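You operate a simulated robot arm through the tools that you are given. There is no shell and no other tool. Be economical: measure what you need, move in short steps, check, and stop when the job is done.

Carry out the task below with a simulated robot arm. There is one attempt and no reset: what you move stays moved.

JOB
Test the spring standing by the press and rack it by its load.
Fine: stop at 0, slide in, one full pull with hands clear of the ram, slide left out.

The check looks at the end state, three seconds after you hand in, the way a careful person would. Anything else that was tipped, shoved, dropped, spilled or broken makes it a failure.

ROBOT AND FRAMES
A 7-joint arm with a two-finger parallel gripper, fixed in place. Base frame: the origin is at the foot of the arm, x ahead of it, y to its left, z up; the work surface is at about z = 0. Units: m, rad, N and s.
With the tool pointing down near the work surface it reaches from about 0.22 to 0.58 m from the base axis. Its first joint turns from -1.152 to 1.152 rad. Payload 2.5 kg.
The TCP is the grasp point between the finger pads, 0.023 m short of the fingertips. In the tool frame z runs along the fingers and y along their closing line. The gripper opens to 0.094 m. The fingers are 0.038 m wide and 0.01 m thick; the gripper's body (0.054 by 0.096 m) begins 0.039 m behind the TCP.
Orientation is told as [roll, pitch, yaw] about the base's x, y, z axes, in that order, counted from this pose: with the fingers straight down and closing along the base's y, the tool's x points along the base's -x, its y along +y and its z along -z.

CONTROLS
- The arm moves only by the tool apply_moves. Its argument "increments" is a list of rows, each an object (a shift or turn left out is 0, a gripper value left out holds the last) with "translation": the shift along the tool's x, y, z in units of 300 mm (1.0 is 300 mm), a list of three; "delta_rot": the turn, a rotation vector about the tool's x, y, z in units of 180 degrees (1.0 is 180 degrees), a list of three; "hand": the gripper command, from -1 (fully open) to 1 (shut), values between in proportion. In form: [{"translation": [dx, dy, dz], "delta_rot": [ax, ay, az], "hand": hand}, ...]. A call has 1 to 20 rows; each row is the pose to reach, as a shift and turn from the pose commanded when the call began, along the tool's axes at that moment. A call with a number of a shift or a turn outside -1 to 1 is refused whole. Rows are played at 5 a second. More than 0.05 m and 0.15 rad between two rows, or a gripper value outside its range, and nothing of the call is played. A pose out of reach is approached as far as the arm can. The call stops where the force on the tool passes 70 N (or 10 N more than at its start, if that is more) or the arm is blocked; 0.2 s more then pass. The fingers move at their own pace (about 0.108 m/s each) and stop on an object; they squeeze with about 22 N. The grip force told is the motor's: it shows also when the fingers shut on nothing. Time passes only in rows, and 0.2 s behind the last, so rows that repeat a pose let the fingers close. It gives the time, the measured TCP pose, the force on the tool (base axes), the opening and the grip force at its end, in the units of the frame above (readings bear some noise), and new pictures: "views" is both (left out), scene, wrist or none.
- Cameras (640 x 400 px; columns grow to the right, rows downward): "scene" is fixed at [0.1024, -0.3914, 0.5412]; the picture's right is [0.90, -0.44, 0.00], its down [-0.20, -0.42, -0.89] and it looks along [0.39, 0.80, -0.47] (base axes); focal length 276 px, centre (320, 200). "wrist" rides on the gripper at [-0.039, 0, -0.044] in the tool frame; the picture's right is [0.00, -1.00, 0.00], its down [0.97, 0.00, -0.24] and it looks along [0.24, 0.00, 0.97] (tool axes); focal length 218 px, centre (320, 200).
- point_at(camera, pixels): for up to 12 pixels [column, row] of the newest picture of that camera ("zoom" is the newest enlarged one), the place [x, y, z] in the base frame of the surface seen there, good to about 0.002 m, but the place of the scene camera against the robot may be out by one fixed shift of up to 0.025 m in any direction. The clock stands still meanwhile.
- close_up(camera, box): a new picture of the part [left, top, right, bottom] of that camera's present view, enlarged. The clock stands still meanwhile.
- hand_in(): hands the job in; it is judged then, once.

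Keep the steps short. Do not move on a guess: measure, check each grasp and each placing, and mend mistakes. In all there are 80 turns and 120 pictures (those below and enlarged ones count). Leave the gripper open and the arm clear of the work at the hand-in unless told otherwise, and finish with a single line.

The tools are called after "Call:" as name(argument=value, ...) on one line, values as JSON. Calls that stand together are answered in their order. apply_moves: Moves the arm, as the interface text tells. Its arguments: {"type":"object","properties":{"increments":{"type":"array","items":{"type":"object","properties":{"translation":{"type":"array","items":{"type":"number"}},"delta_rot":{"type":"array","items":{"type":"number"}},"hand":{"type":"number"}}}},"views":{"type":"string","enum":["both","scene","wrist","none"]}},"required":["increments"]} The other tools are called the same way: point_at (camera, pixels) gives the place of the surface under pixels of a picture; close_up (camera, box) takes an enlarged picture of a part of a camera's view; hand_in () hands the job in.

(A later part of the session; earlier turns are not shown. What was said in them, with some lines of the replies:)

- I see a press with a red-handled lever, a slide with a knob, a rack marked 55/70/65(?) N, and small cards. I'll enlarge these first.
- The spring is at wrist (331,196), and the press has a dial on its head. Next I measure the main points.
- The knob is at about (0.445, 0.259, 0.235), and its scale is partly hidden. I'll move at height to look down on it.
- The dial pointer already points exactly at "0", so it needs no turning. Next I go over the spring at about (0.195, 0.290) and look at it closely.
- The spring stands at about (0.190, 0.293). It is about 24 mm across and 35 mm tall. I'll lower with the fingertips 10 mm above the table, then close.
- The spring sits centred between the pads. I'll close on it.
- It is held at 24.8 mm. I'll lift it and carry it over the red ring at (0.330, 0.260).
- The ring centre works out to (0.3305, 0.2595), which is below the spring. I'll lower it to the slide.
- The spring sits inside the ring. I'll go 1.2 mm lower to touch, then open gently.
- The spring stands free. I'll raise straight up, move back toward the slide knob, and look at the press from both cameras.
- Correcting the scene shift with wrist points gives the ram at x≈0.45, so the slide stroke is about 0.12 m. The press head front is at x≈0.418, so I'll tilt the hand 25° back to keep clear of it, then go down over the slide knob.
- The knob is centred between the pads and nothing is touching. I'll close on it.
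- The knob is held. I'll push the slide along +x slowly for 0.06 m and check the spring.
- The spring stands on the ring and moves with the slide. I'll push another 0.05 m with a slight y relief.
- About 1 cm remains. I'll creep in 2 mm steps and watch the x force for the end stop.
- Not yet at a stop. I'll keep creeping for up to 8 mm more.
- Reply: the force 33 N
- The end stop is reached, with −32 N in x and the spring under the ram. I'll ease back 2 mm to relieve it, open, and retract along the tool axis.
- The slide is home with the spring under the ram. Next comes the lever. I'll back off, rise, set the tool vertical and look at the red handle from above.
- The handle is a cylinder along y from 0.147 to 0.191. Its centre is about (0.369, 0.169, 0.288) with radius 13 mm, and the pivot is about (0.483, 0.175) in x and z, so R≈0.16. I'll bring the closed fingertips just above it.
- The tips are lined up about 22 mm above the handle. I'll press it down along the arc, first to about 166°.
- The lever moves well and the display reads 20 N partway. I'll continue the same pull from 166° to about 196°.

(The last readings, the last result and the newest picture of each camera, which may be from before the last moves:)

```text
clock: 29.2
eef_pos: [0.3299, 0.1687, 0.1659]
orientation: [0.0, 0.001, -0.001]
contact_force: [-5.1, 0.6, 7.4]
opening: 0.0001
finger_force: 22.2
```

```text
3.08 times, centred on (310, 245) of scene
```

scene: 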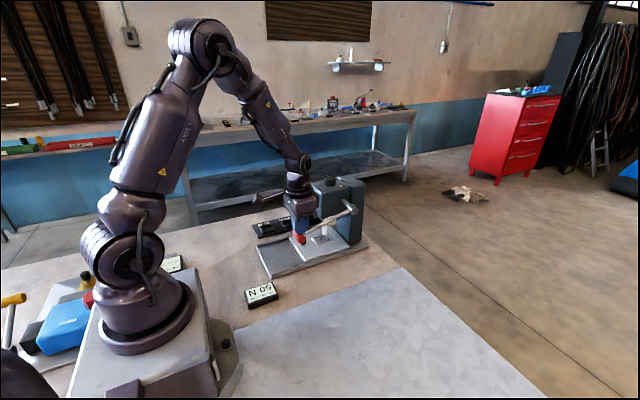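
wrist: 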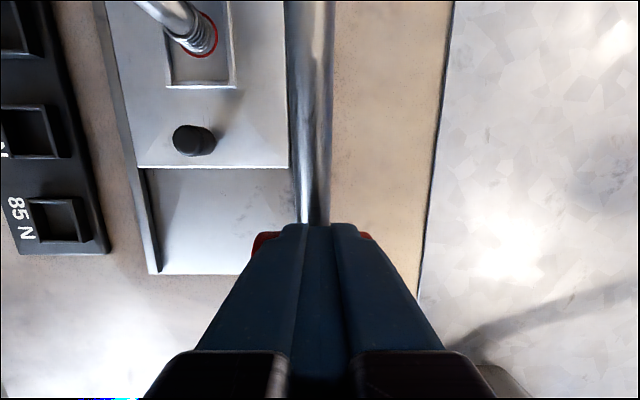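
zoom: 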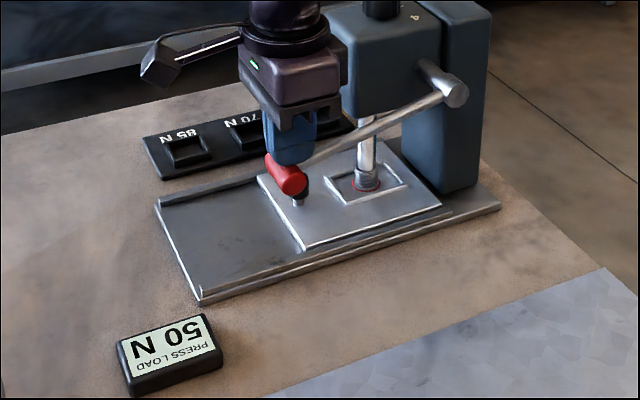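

It reads 50 N and is still rising. I'll continue to about 206°.

Call:
apply_moves(increments=[{"translation": [-0.007, 0, 0.021]}, {"translation": [-0.0155, 0, 0.043]}, {"translation": [-0.024, 0, 0.065]}, {"translation": [-0.033, 0, 0.087]}], views="scene")

Call:
close_up(camera="scene", box=[230, 180, 390, 310])

```text
clock: 29.7
eef_pos: [0.3312, 0.1686, 0.1619]
orientation: [-0.001, 0.003, 0.0]
contact_force: [-7.1, -4.0, 15.7]
opening: 0.0
finger_force: 21.7
stopped in row 2: the force on the tool passed its limit (the readings are from after the stop); the commanded pose is now the measured one
```

scene: 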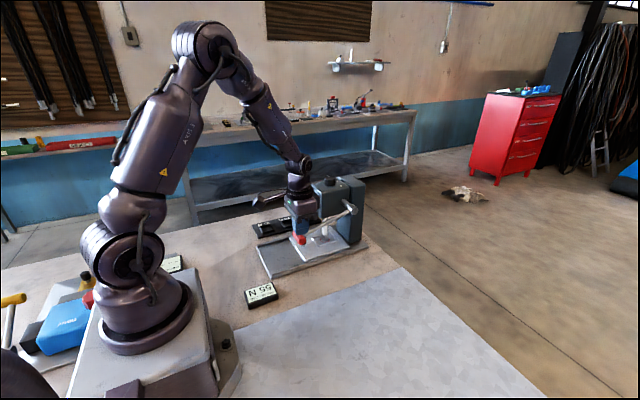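

```text
3.08 times, centred on (310, 245) of scene
```

zoom: 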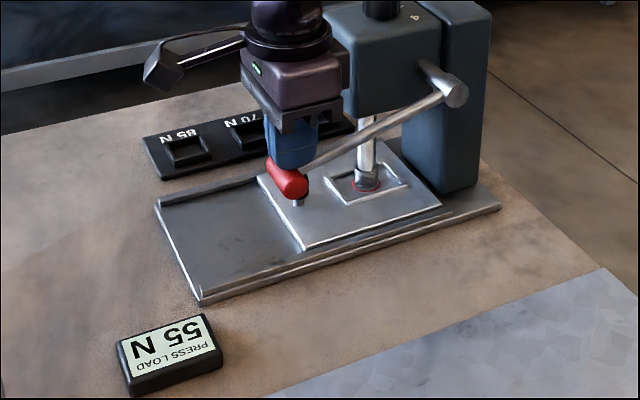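

The force passed its limit, which means a hard stop, and the display reads 55 N. I'll press 2 mm more gently to confirm it is the end of travel.

Call:
apply_moves(increments=[{"translation": [-0.002, 0, 0.004]}, {"translation": [-0.004, 0, 0.008]}, {"translation": [-0.004, 0, 0.008]}], views="none")

Call:
close_up(camera="scene", box=[230, 180, 390, 310])

```text
clock: 30.3
eef_pos: [0.3309, 0.1683, 0.1618]
orientation: [-0.003, 0.008, 0.0]
contact_force: [-7.5, -3.9, 14.8]
opening: 0.0001
finger_force: 21.5
stopped in row 2: the force on the tool passed its limit (the readings are from after the stop); the commanded pose is now the measured one
```

```text
3.08 times, centred on (310, 245) of scene
```

zoom: 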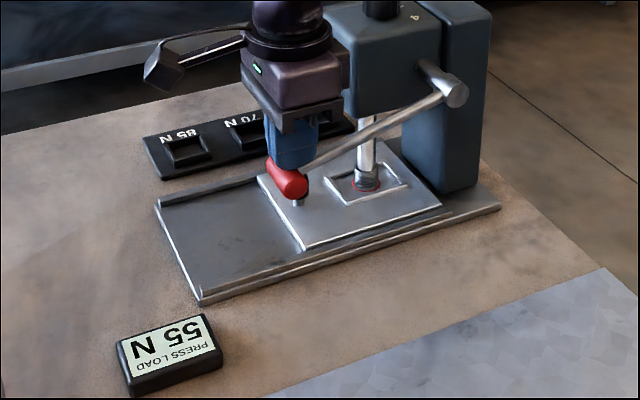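

It is a confirmed hard stop at 55 N. I'll let the lever back up by reversing along the arc and see whether it follows.

Call:
apply_moves(increments=[{"translation": [0.009, 0, -0.03]}, {"translation": [0.017, 0, -0.06]}, {"translation": [0.024, 0, -0.107]}, {"translation": [0.027, 0, -0.154]}, {"translation": [0.025, 0, -0.2]}, {"translation": [0.02, 0, -0.247]}, {"translation": [0.01, 0, -0.29]}, {"translation": [0.01, 0, -0.29]}], views="scene")

Call:
close_up(camera="scene", box=[230, 170, 390, 310])

```text
clock: 32.1
eef_pos: [0.3283, 0.1679, 0.2488]
orientation: [-0.004, 0.006, 0.001]
contact_force: [-0.4, -1.4, 2.2]
opening: 0.0
finger_force: 22.1
```

scene: 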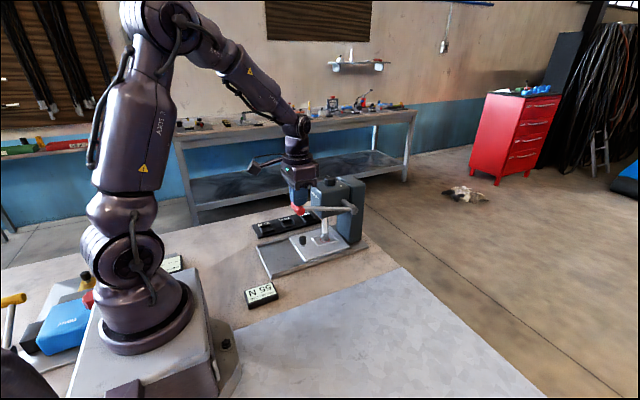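

```text
2.86 times, centred on (310, 240) of scene
```

zoom: 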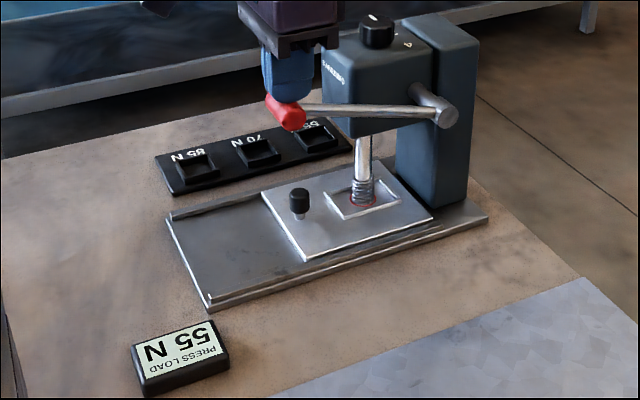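

The lever follows up by itself and the display holds 55 N. I'll let it return fully, then rise clear and move back.

Call:
apply_moves(increments=[{"translation": [-0.012, 0, -0.047]}, {"translation": [-0.03, 0, -0.09]}, {"translation": [-0.05, 0, -0.133]}, {"translation": [-0.073, 0, -0.172]}, {"translation": [-0.102, 0, -0.21]}, {"translation": [-0.133, 0, -0.244]}, {"translation": [-0.133, 0, -0.337]}, {"translation": [-0.133, 0, -0.45]}, {"translation": [0, 0, -0.5]}, {"translation": [0.1, 0, -0.5]}, {"translation": [0.2, 0.1, -0.5]}, {"translation": [0.2, 0.2, -0.5]}, {"translation": [0.2, 0.307, -0.5], "hand": 0}, {"translation": [0.2, 0.307, -0.5], "hand": 0}], views="both")

Call:
close_up(camera="scene", box=[230, 160, 390, 310])

```text
clock: 35.1
eef_pos: [0.2697, 0.2613, 0.3968]
orientation: [-0.003, 0.007, 0.0]
contact_force: [-0.5, 0.3, 0.4]
opening: 0.0473
finger_force: 0.0
```

scene: 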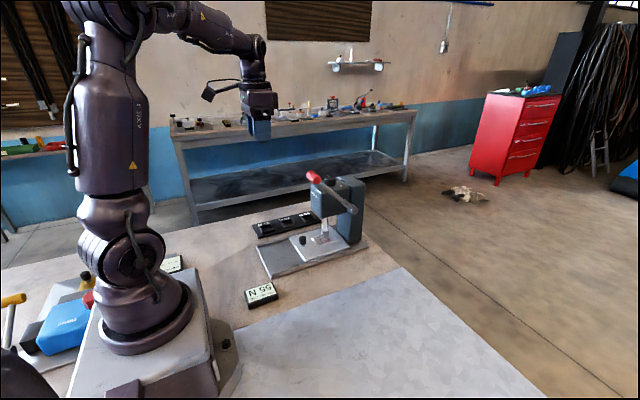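
wrist: 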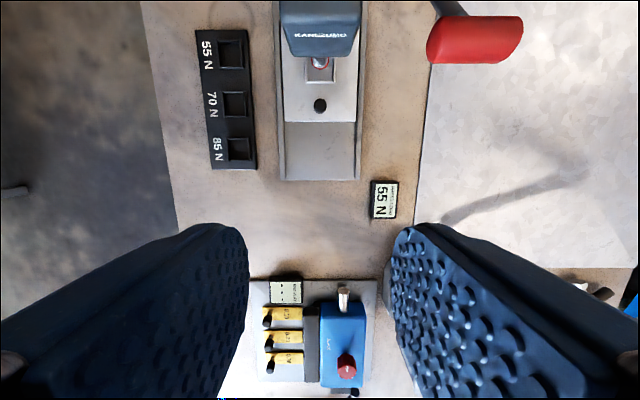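

```text
2.67 times, centred on (310, 235) of scene
```

zoom: 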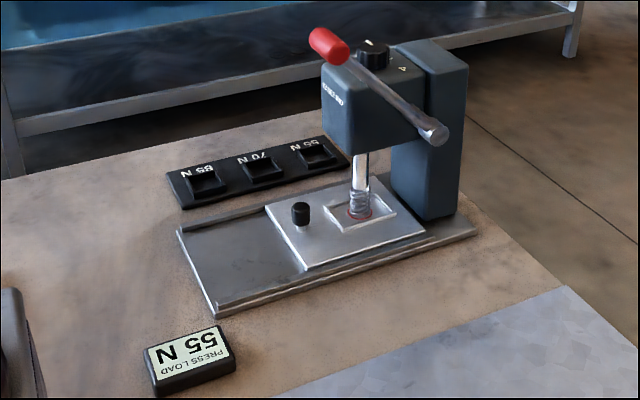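

The lever is back up and the display holds 55 N, so the spring goes in the 55 N slot. Next I measure the slide knob and that slot.

Call:
point_at(camera="wrist", pixels=[[320, 105], [231, 54], [218, 54], [244, 54], [231, 67], [231, 41], [235, 104], [239, 149], [250, 60]])

Call:
close_up(camera="wrist", box=[190, 10, 350, 130])

```text
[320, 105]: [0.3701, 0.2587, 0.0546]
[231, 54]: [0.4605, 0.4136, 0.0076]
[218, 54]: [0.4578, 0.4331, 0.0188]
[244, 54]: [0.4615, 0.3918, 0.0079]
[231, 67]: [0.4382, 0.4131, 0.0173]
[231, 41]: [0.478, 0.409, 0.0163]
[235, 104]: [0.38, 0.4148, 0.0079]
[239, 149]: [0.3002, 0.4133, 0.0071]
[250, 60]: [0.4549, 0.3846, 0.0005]
```

```text
3.33 times, centred on (270, 70) of wrist
```

zoom: 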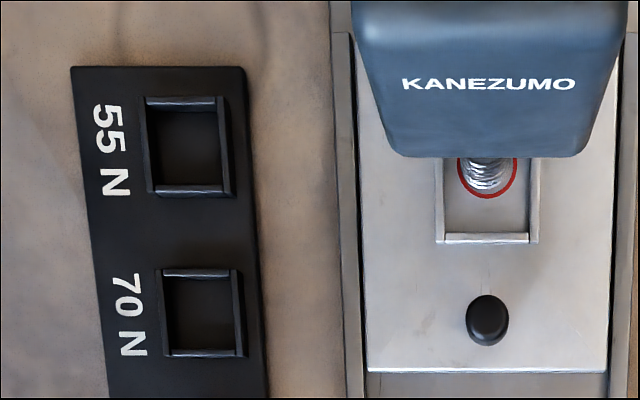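

The 55 N slot centre is about (0.459, 0.413), with its floor at z 0.008 and walls to 0.018. First the slide: I'll descend, tilt 25° again, and stop short of the knob, which is now at (0.370, 0.259).

Call:
apply_moves(increments=[{"translation": [0, -0.004, 0.16]}, {"translation": [0, -0.004, 0.32]}, {"translation": [0, -0.004, 0.48]}, {"translation": [0, -0.004, 0.64]}, {"translation": [0, -0.004, 0.8]}, {"translation": [0, -0.004, 0.856], "delta_rot": [0, -0.0463, 0]}, {"translation": [-0.1, -0.004, 0.856], "delta_rot": [0, -0.0926, 0]}, {"translation": [-0.191, -0.004, 0.856], "delta_rot": [0, -0.139, 0]}, {"translation": [-0.191, -0.004, 0.856], "delta_rot": [0, -0.139, 0]}], views="wrist")

```text
clock: 37.1
eef_pos: [0.327, 0.2596, 0.1406]
orientation: [-0.003, -0.434, 0.002]
contact_force: [-0.8, -0.3, 0.5]
opening: 0.0474
finger_force: 0.1
```

wrist: 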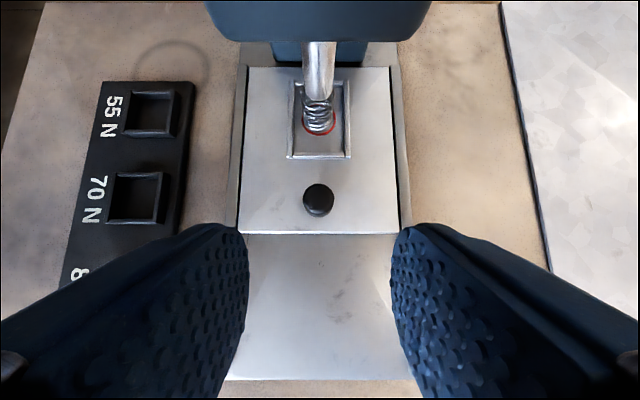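

The spring is still standing under the raised ram. I'll descend along the tool axis to the knob and close.

Call:
apply_moves(increments=[{"translation": [0, 0, 0.12]}, {"translation": [0, 0, 0.22]}, {"translation": [0, 0, 0.28]}, {"translation": [0, 0, 0.322]}, {"translation": [0, 0, 0.322]}, {"translation": [0, 0, 0.322], "hand": 1}, {"translation": [0, 0, 0.322], "hand": 1}, {"translation": [0, 0, 0.322], "hand": 1}], views="wrist")

Call:
close_up(camera="scene", box=[280, 190, 380, 265])

```text
clock: 38.9
eef_pos: [0.3655, 0.2593, 0.0535]
orientation: [0.0, -0.431, 0.004]
contact_force: [0.7, 12.6, -8.7]
opening: 0.0215
finger_force: 45.1
```

wrist: 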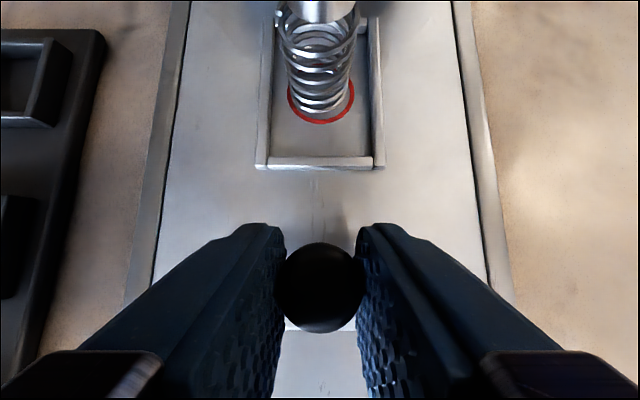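

```text
5.33 times, centred on (330, 228) of scene
```

zoom: 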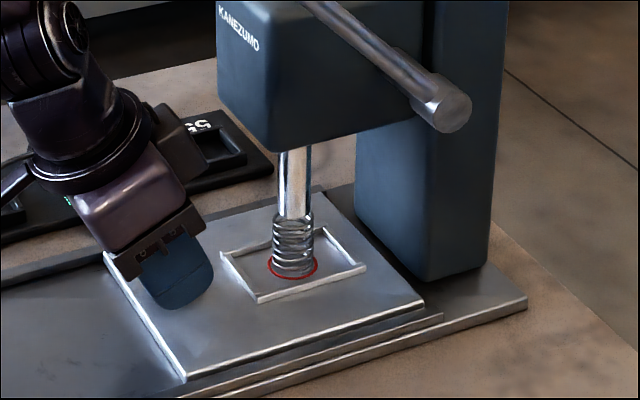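

I'll pull the slide out gently for the first 0.06 m.

Call:
apply_moves(increments=[{"translation": [0.0151, 0.002, -0.007]}, {"translation": [0.0302, 0.002, -0.0141]}, {"translation": [0.0604, 0.002, -0.0282]}, {"translation": [0.0906, 0.002, -0.0423]}, {"translation": [0.1208, 0.002, -0.0564]}, {"translation": [0.151, 0.002, -0.0704]}, {"translation": [0.1661, 0.002, -0.0775]}, {"translation": [0.1812, 0.002, -0.0845]}], views="wrist")

```text
clock: 40.7
eef_pos: [0.3059, 0.2594, 0.0534]
orientation: [0.0, -0.428, 0.002]
contact_force: [0.1, 21.9, -9.6]
opening: 0.0216
finger_force: 45.0
out of reach, approached as far as the arm can: row 4
```

wrist: 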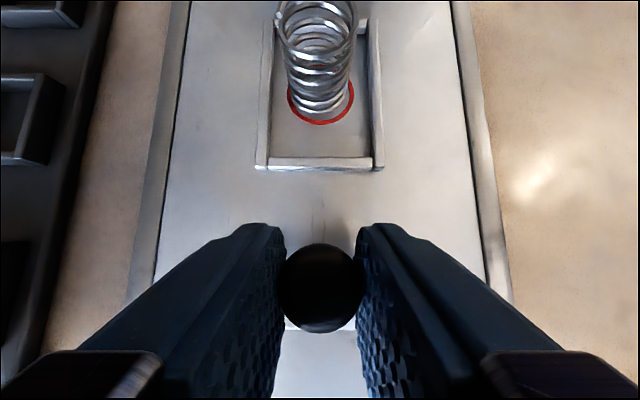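

The spring rides fine. I'll continue another 0.05 m, with a small y relief.

Call:
apply_moves(increments=[{"translation": [0.0151, 0.004, -0.007]}, {"translation": [0.0302, 0.004, -0.0141]}, {"translation": [0.0604, 0.004, -0.0282]}, {"translation": [0.0906, 0.004, -0.0423]}, {"translation": [0.1208, 0.004, -0.0564]}, {"translation": [0.136, 0.004, -0.0634]}, {"translation": [0.151, 0.004, -0.0704]}], views="wrist")

```text
clock: 42.3
eef_pos: [0.2579, 0.2597, 0.054]
orientation: [-0.004, -0.431, 0.002]
contact_force: [0.8, 8.7, -8.8]
opening: 0.0218
finger_force: 45.1
```

wrist: 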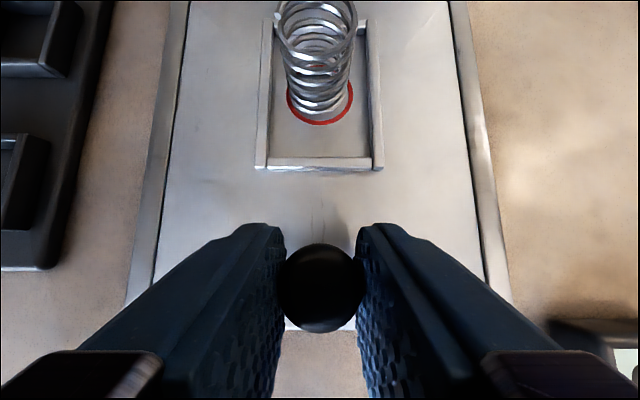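

Now I creep the last centimetre to the outer stop.

Call:
apply_moves(increments=[{"translation": [0.006, 0.001, -0.0028]}, {"translation": [0.012, 0.001, -0.0056]}, {"translation": [0.018, 0.001, -0.0085]}, {"translation": [0.024, 0.001, -0.0113]}, {"translation": [0.03, 0.001, -0.0141]}, {"translation": [0.034, 0.001, -0.016]}, {"translation": [0.034, 0.001, -0.016]}], views="wrist")

```text
clock: 43.9
eef_pos: [0.245, 0.2601, 0.0547]
orientation: [-0.002, -0.431, 0.001]
contact_force: [19.1, 12.1, -31.0]
opening: 0.0218
finger_force: 44.8
```

wrist: 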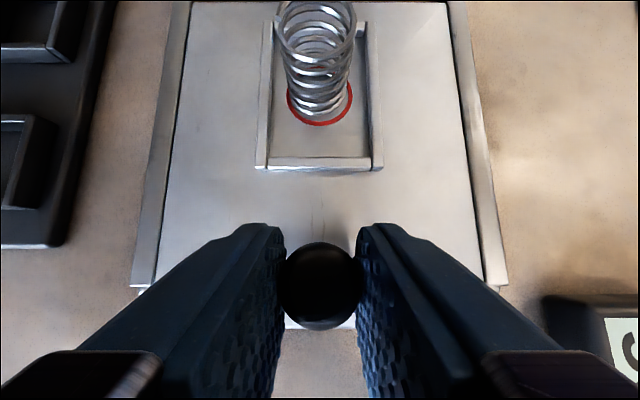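

The outer stop is reached. I'll ease off, open, and rise straight up.

Call:
apply_moves(increments=[{"translation": [-0.003, 0, 0.002], "hand": 1}, {"translation": [-0.003, 0, 0.002], "hand": 0}, {"translation": [-0.003, 0, 0.002], "hand": 0}, {"translation": [-0.003, 0, 0.002], "hand": 0}, {"translation": [-0.04, 0, -0.09]}, {"translation": [-0.09, 0, -0.19]}, {"translation": [-0.141, 0, -0.302]}, {"translation": [-0.141, 0, -0.302]}], views="both")

Call:
close_up(camera="scene", box=[230, 165, 390, 285])

```text
clock: 45.7
eef_pos: [0.2444, 0.2604, 0.1558]
orientation: [-0.003, -0.431, 0.003]
contact_force: [-1.0, -0.2, -0.3]
opening: 0.0469
finger_force: 0.2
```

scene: 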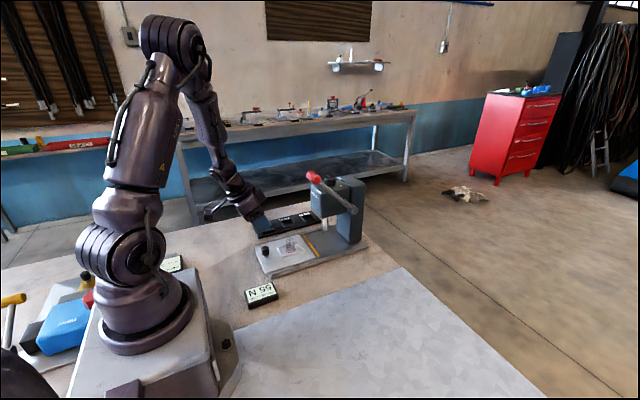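
wrist: 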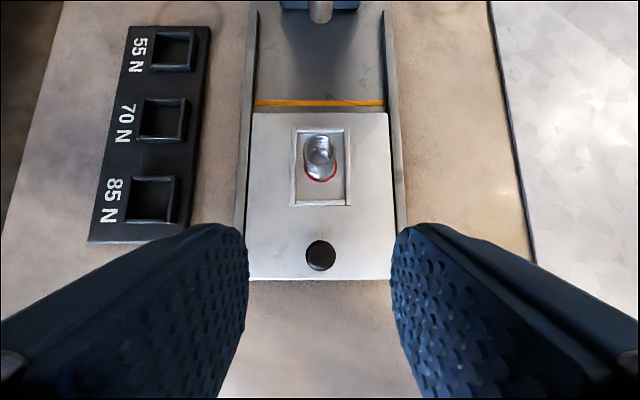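

```text
3.33 times, centred on (310, 225) of scene
```

zoom: 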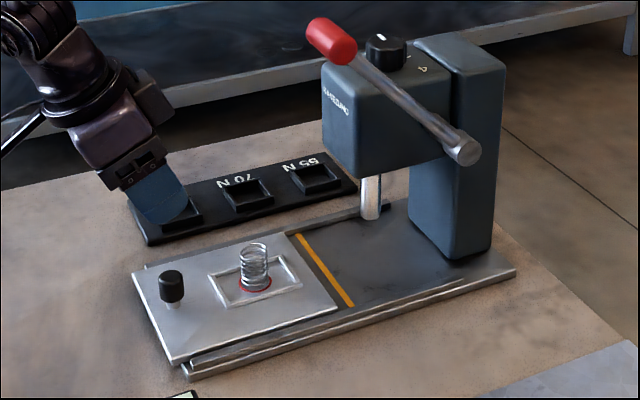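

The slide is back where it started, with the spring standing on it. I'll measure the spring and the 55 N slot from this view.

Call:
close_up(camera="wrist", box=[280, 110, 360, 220])

Call:
point_at(camera="wrist", pixels=[[173, 48], [153, 48], [193, 48], [173, 70], [173, 33], [320, 176], [310, 176], [320, 200], [320, 131], [321, 250]])

Call:
close_up(camera="wrist", box=[120, 10, 220, 85])

```text
3.64 times, centred on (320, 165) of wrist
```

zoom: 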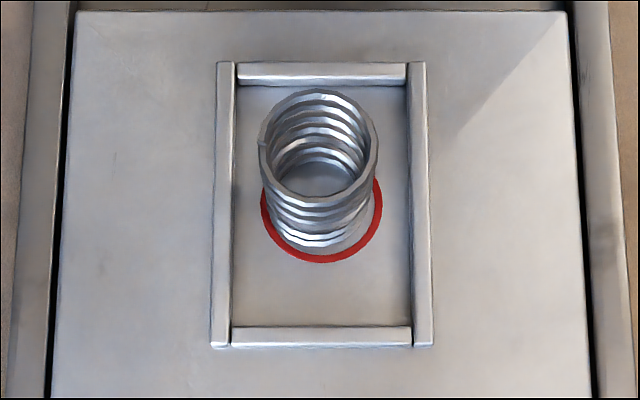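

```text
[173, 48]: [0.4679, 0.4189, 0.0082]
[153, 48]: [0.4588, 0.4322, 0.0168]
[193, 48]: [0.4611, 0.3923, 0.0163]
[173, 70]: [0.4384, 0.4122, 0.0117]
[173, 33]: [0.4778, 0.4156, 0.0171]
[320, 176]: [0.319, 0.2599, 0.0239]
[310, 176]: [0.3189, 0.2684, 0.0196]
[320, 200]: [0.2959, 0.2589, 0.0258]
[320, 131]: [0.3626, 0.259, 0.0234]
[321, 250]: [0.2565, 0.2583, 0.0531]
```

```text
5.33 times, centred on (170, 48) of wrist
```

zoom: 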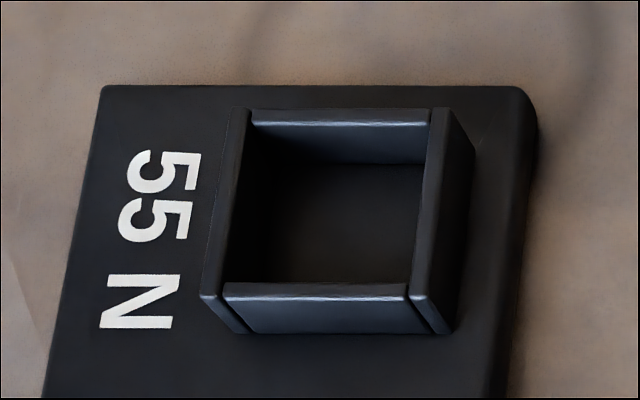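

The spring is at (0.331, 0.2606) and the slot at (0.458, 0.412). The slot's radius is 0.617 m, beyond the vertical-tool reach. Before gripping, I'll test with the empty tilted hand whether this tilt reaches over the slot.

Call:
apply_moves(increments=[{"translation": [0, 0.13, 0]}, {"translation": [0, 0.26, 0]}, {"translation": [0, 0.39, 0]}, {"translation": [0, 0.507, 0]}, {"translation": [-0.13, 0.507, 0.06]}, {"translation": [-0.26, 0.507, 0.12]}, {"translation": [-0.39, 0.507, 0.18]}, {"translation": [-0.52, 0.507, 0.24]}, {"translation": [-0.647, 0.507, 0.2975]}, {"translation": [-0.647, 0.507, 0.2975]}], views="both")

```text
clock: 47.9
eef_pos: [0.4593, 0.4114, 0.1536]
orientation: [-0.004, -0.43, 0.001]
contact_force: [-0.1, -0.1, 0.1]
opening: 0.0472
finger_force: 0.1
```

scene: 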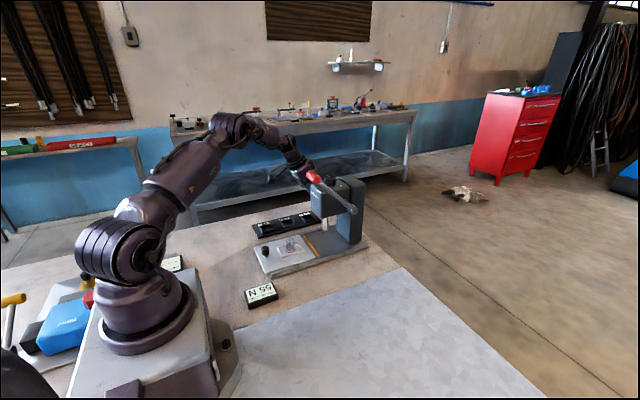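
wrist: 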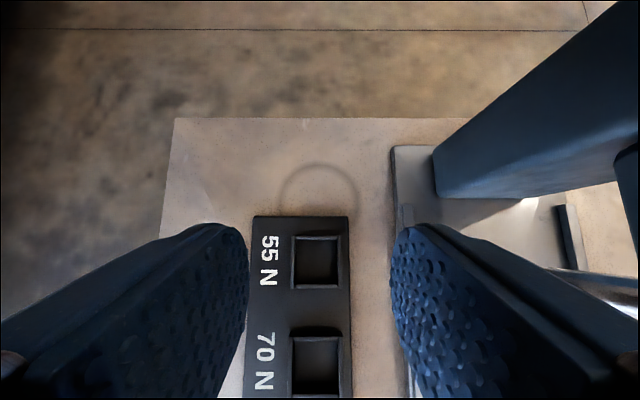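

Reachable at this height. I'll lower the empty hand to z 0.062 as the reach test.

Call:
apply_moves(increments=[{"translation": [0.043, 0, 0.093]}, {"translation": [0.086, 0, 0.186]}, {"translation": [0.127, 0, 0.277]}, {"translation": [0.127, 0, 0.277]}], views="wrist")

Call:
close_up(camera="scene", box=[230, 140, 390, 260])

```text
clock: 48.9
eef_pos: [0.4587, 0.4129, 0.062]
orientation: [-0.001, -0.431, 0.001]
contact_force: [0.5, -0.3, 0.0]
opening: 0.0472
finger_force: 0.0
```

wrist: 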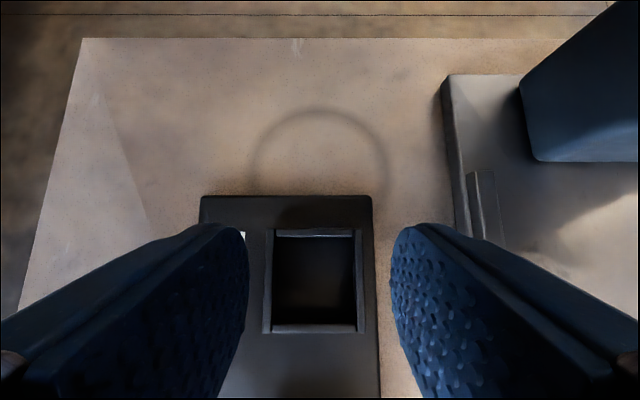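

```text
3.33 times, centred on (310, 200) of scene
```

zoom: 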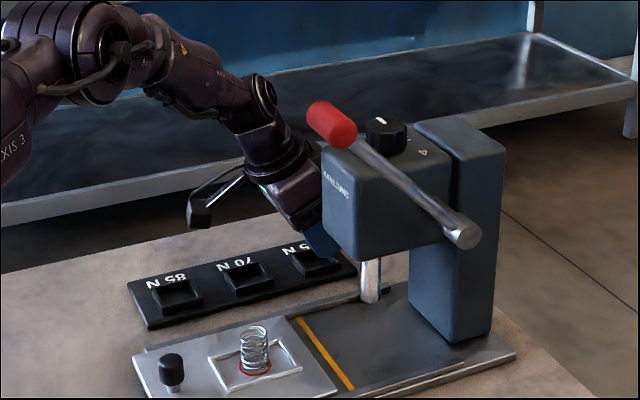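

This tilt reaches. I'll measure the slot from here, close up.

Call:
point_at(camera="wrist", pixels=[[267, 280], [361, 280], [315, 234], [315, 328], [277, 280], [353, 280], [315, 290], [315, 243], [315, 318]])

Call:
close_up(camera="wrist", box=[250, 215, 380, 345])

```text
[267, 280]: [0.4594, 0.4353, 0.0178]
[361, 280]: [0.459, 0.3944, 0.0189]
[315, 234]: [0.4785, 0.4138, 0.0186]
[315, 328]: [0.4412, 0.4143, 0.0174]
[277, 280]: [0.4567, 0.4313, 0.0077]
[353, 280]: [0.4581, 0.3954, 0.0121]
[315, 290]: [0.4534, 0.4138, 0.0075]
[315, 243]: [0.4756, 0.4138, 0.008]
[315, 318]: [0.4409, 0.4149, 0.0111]
```

```text
3.08 times, centred on (315, 280) of wrist
```

zoom: 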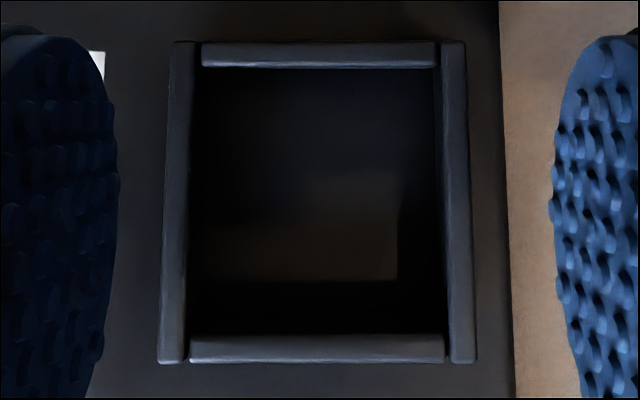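

The slot centre refines to (0.460, 0.4145) with the floor at 0.008. I'll return above the spring by the same clear route.

Call:
apply_moves(increments=[{"translation": [-0.0683, 0, -0.1484]}, {"translation": [-0.1365, 0, -0.2968]}, {"translation": [0, 0, -0.36]}, {"translation": [0.12, 0, -0.415]}, {"translation": [0.24, 0, -0.47]}, {"translation": [0.344, 0, -0.518]}, {"translation": [0.344, -0.13, -0.518]}, {"translation": [0.344, -0.26, -0.518]}, {"translation": [0.344, -0.39, -0.518]}, {"translation": [0.344, -0.5077, -0.518]}, {"translation": [0.25, -0.5077, -0.475]}, {"translation": [0.25, -0.5077, -0.475]}], views="wrist")

```text
clock: 51.5
eef_pos: [0.3333, 0.2609, 0.161]
orientation: [-0.002, -0.431, 0.001]
contact_force: [0.4, -0.4, 0.0]
opening: 0.047
finger_force: 0.2
```

wrist: 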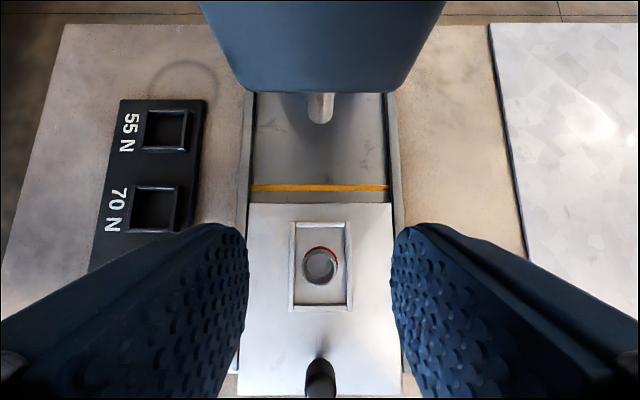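

The spring's top ring is centred below the hand. I'll lower to grip height, with the lowest finger corner above the nest walls.

Call:
apply_moves(increments=[{"translation": [0.048, 0, 0.1]}, {"translation": [0.096, 0, 0.2]}, {"translation": [0.125, 0, 0.262]}, {"translation": [0.1438, 0, 0.301]}, {"translation": [0.1438, 0, 0.301]}], views="wrist")

Call:
close_up(camera="scene", box=[240, 190, 360, 280])

```text
clock: 52.7
eef_pos: [0.3294, 0.2597, 0.0605]
orientation: [-0.004, -0.43, 0.0]
contact_force: [0.0, 1.3, 0.1]
opening: 0.0471
finger_force: 0.1
```

wrist: 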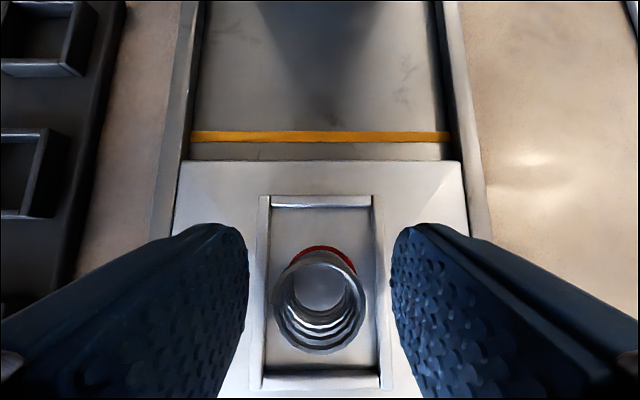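

```text
4.44 times, centred on (300, 235) of scene
```

zoom: 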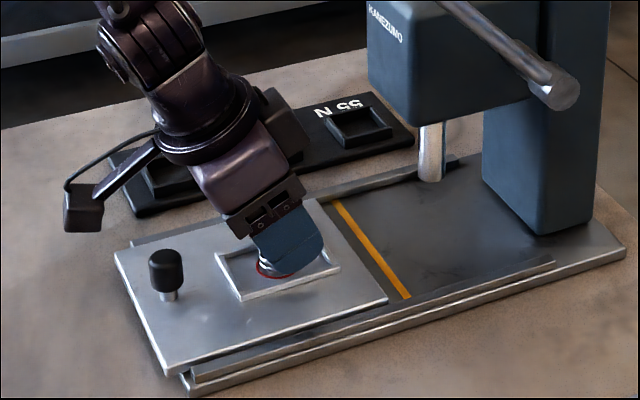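

The spring is between the pads at x≈0.331. I'll close.

Call:
apply_moves(increments=[{"hand": 1}, {"hand": 1}, {"hand": 1}], views="wrist")

```text
clock: 53.5
eef_pos: [0.3303, 0.2602, 0.061]
orientation: [-0.003, -0.43, 0.001]
contact_force: [0.1, -0.1, -0.1]
opening: 0.0248
finger_force: 22.4
```

wrist: 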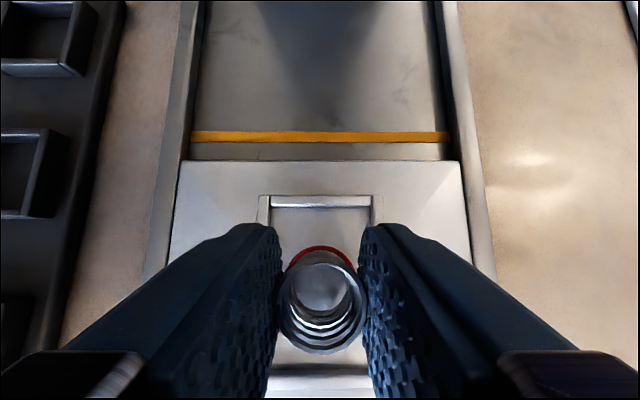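

It is gripped at 24.8 mm. I'll lift and carry it over the rack, swinging out on the +y side clear of the press.

Call:
apply_moves(increments=[{"translation": [-0.0464, 0, -0.101]}, {"translation": [-0.0929, 0, -0.2019]}, {"translation": [-0.1393, 0, -0.3028]}, {"translation": [-0.0485, 0, -0.3446]}, {"translation": [-0.0485, 0.13, -0.3446]}, {"translation": [-0.0485, 0.26, -0.3446]}, {"translation": [-0.0485, 0.39, -0.3446]}, {"translation": [-0.0485, 0.514, -0.3446]}, {"translation": [-0.169, 0.514, -0.289]}, {"translation": [-0.289, 0.514, -0.234]}, {"translation": [-0.41, 0.514, -0.1785]}, {"translation": [-0.53, 0.514, -0.1232]}, {"translation": [-0.53, 0.514, -0.1232]}], views="both")

Call:
close_up(camera="scene", box=[230, 140, 390, 260])

```text
clock: 56.3
eef_pos: [0.459, 0.4141, 0.1597]
orientation: [-0.003, -0.43, 0.0]
contact_force: [0.0, 0.6, -0.2]
opening: 0.0248
finger_force: 21.7
```

scene: 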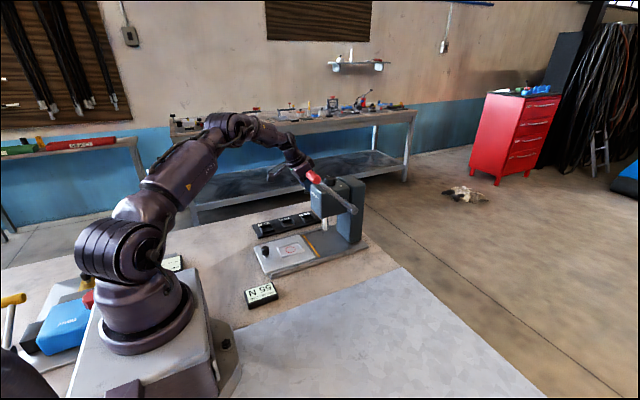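
wrist: 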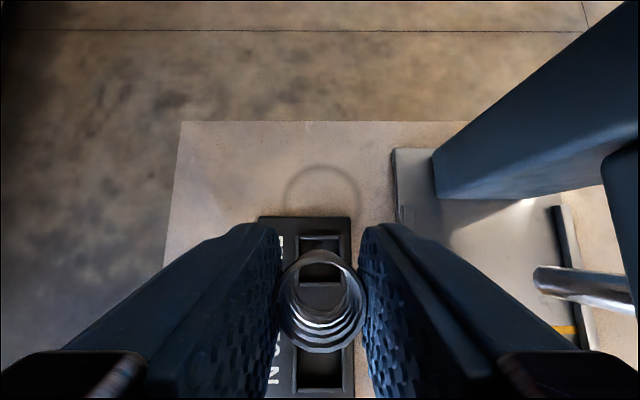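

```text
3.33 times, centred on (310, 200) of scene
```

zoom: 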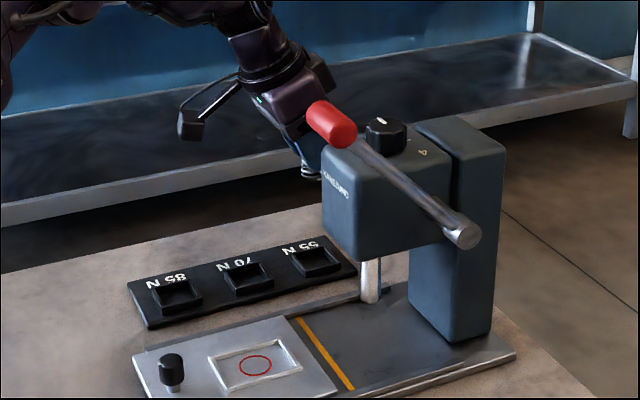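

The spring is over the 55 N slot. I'll lower until it is about 1 cm above the walls and check alignment.

Call:
apply_moves(increments=[{"translation": [0.0416, 0, 0.0905]}, {"translation": [0.0833, 0, 0.181]}, {"translation": [0.1249, 0, 0.2716]}, {"translation": [0.1249, 0, 0.2716]}], views="wrist")

Call:
close_up(camera="wrist", box=[250, 215, 390, 355])

```text
clock: 57.3
eef_pos: [0.4586, 0.4152, 0.0708]
orientation: [-0.001, -0.432, -0.001]
contact_force: [0.2, 0.9, -1.1]
opening: 0.0247
finger_force: 21.6
```

wrist: 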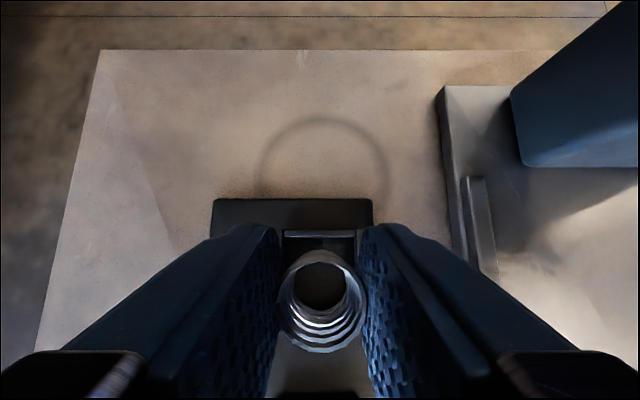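

```text
2.86 times, centred on (320, 285) of wrist
```

zoom: 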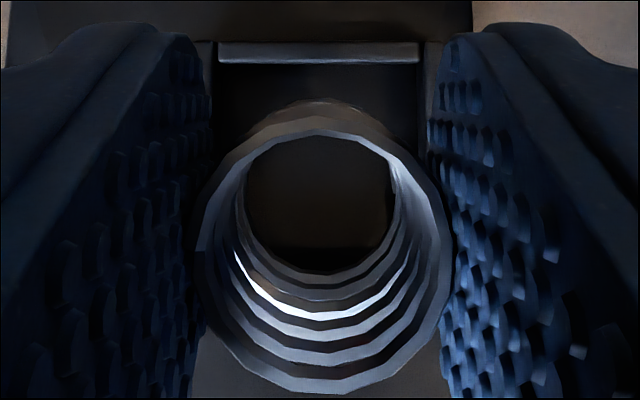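

It is centred over the slot. I'll lower slowly to the floor.

Call:
apply_moves(increments=[{"translation": [0.0085, 0, 0.022]}, {"translation": [0.018, 0, 0.044]}, {"translation": [0.0265, 0, 0.0625]}, {"translation": [0.029, 0, 0.0675]}, {"translation": [0.029, 0, 0.0675]}], views="wrist")

Call:
close_up(camera="scene", box=[260, 180, 360, 255])

```text
clock: 58.5
eef_pos: [0.4604, 0.4145, 0.0483]
orientation: [-0.005, -0.431, 0.001]
contact_force: [-0.4, -1.5, 1.6]
opening: 0.0249
finger_force: 22.3
```

wrist: 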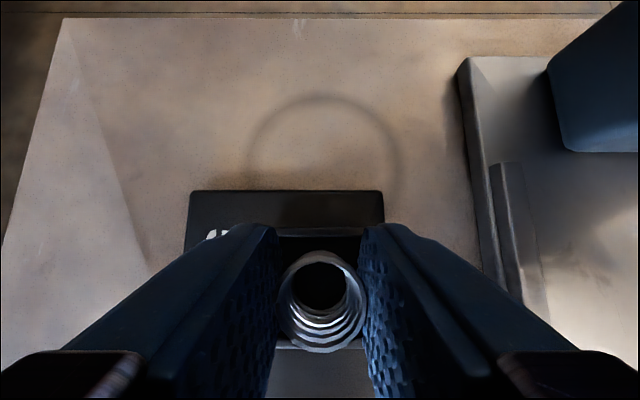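

```text
5.33 times, centred on (310, 218) of scene
```

zoom: 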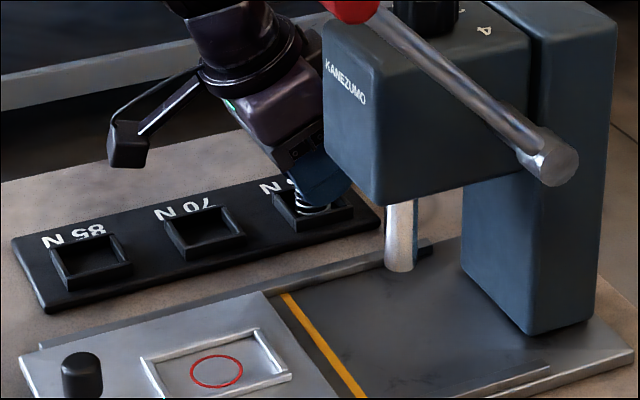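

The spring is on the slot floor. I'll open slightly, just enough to free it, and look.

Call:
apply_moves(increments=[{"hand": 0.4}, {"hand": 0.25}, {"hand": 0.25}], views="wrist")

```text
clock: 59.3
eef_pos: [0.4592, 0.4148, 0.0489]
orientation: [-0.004, -0.431, 0.003]
contact_force: [-0.3, -0.3, 0.2]
opening: 0.0354
finger_force: 0.0
```

wrist: 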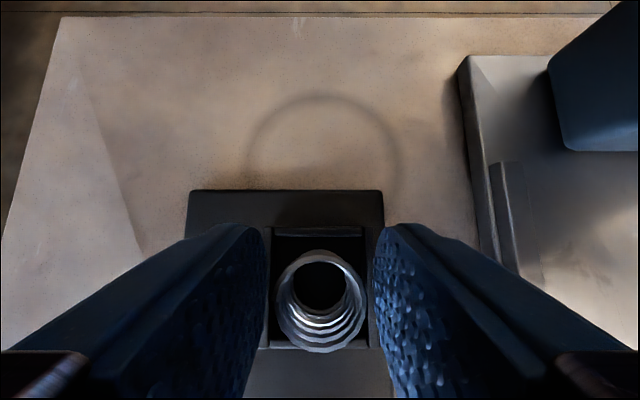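

It is free and standing in the slot. I'll rise straight up, then back away and go higher for a check.

Call:
apply_moves(increments=[{"translation": [-0.0255, 0, -0.0555]}, {"translation": [-0.066, 0, -0.144]}, {"translation": [-0.11, 0, -0.24]}, {"translation": [-0.1532, 0, -0.3331]}, {"translation": [-0.03, 0, -0.39], "hand": 0}, {"translation": [0.09, 0, -0.445], "hand": -0.5}, {"translation": [0.21, 0, -0.5], "hand": -1}, {"translation": [0.33, 0, -0.555]}, {"translation": [0.27, 0, -0.69]}, {"translation": [0.21, 0, -0.82]}, {"translation": [0.15, 0, -0.95]}, {"translation": [0.15, 0, -0.95]}], views="both")

Call:
close_up(camera="scene", box=[230, 165, 390, 310])

Call:
close_up(camera="wrist", box=[260, 60, 480, 260])

```text
clock: 61.9
eef_pos: [0.3006, 0.4157, 0.2871]
orientation: [-0.003, -0.429, 0.001]
contact_force: [0.5, 0.4, -0.5]
opening: 0.094
finger_force: 0.0
```

scene: 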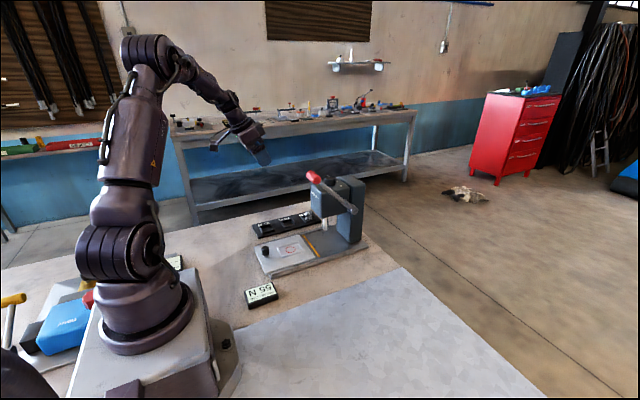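
wrist: 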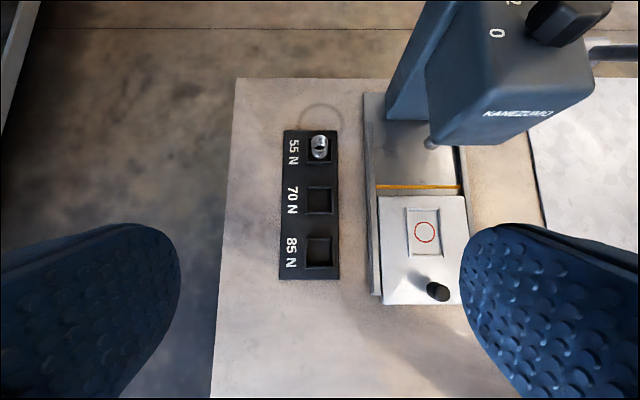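

```text
2.76 times, centred on (310, 238) of scene
```

zoom: 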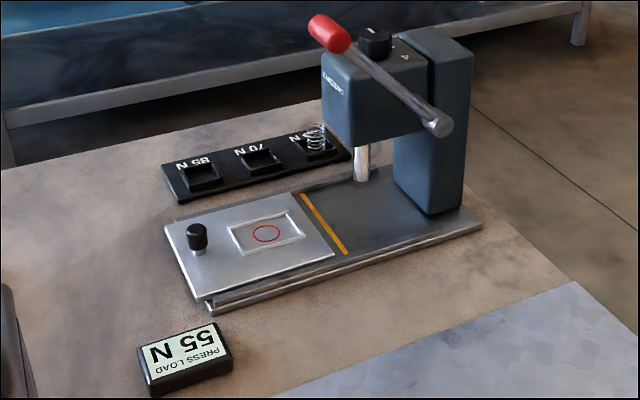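

```text
2.00 times, centred on (370, 160) of wrist
```

zoom: 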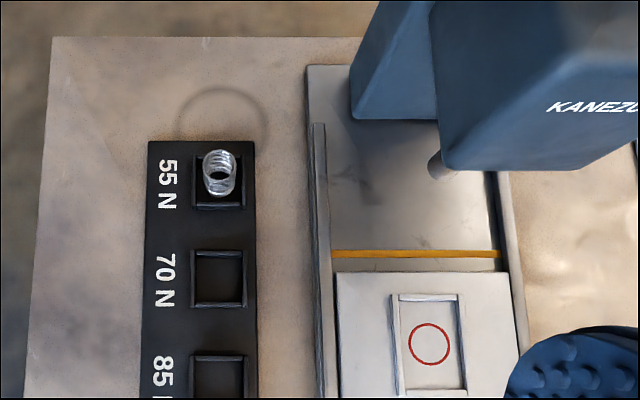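

The spring stands upright in the 55 N slot. The slide is out, the lever is up, the dial is at 0, the display holds 55 N, and the gripper is open and clear, so I'm handing in.

Call:
hand_in()

```text
The job is handed in.
```

The spring tested at 55 N with the stop at 0 and one full pull; it now stands in the 55 N slot, the slide is left out, and the job is handed in.
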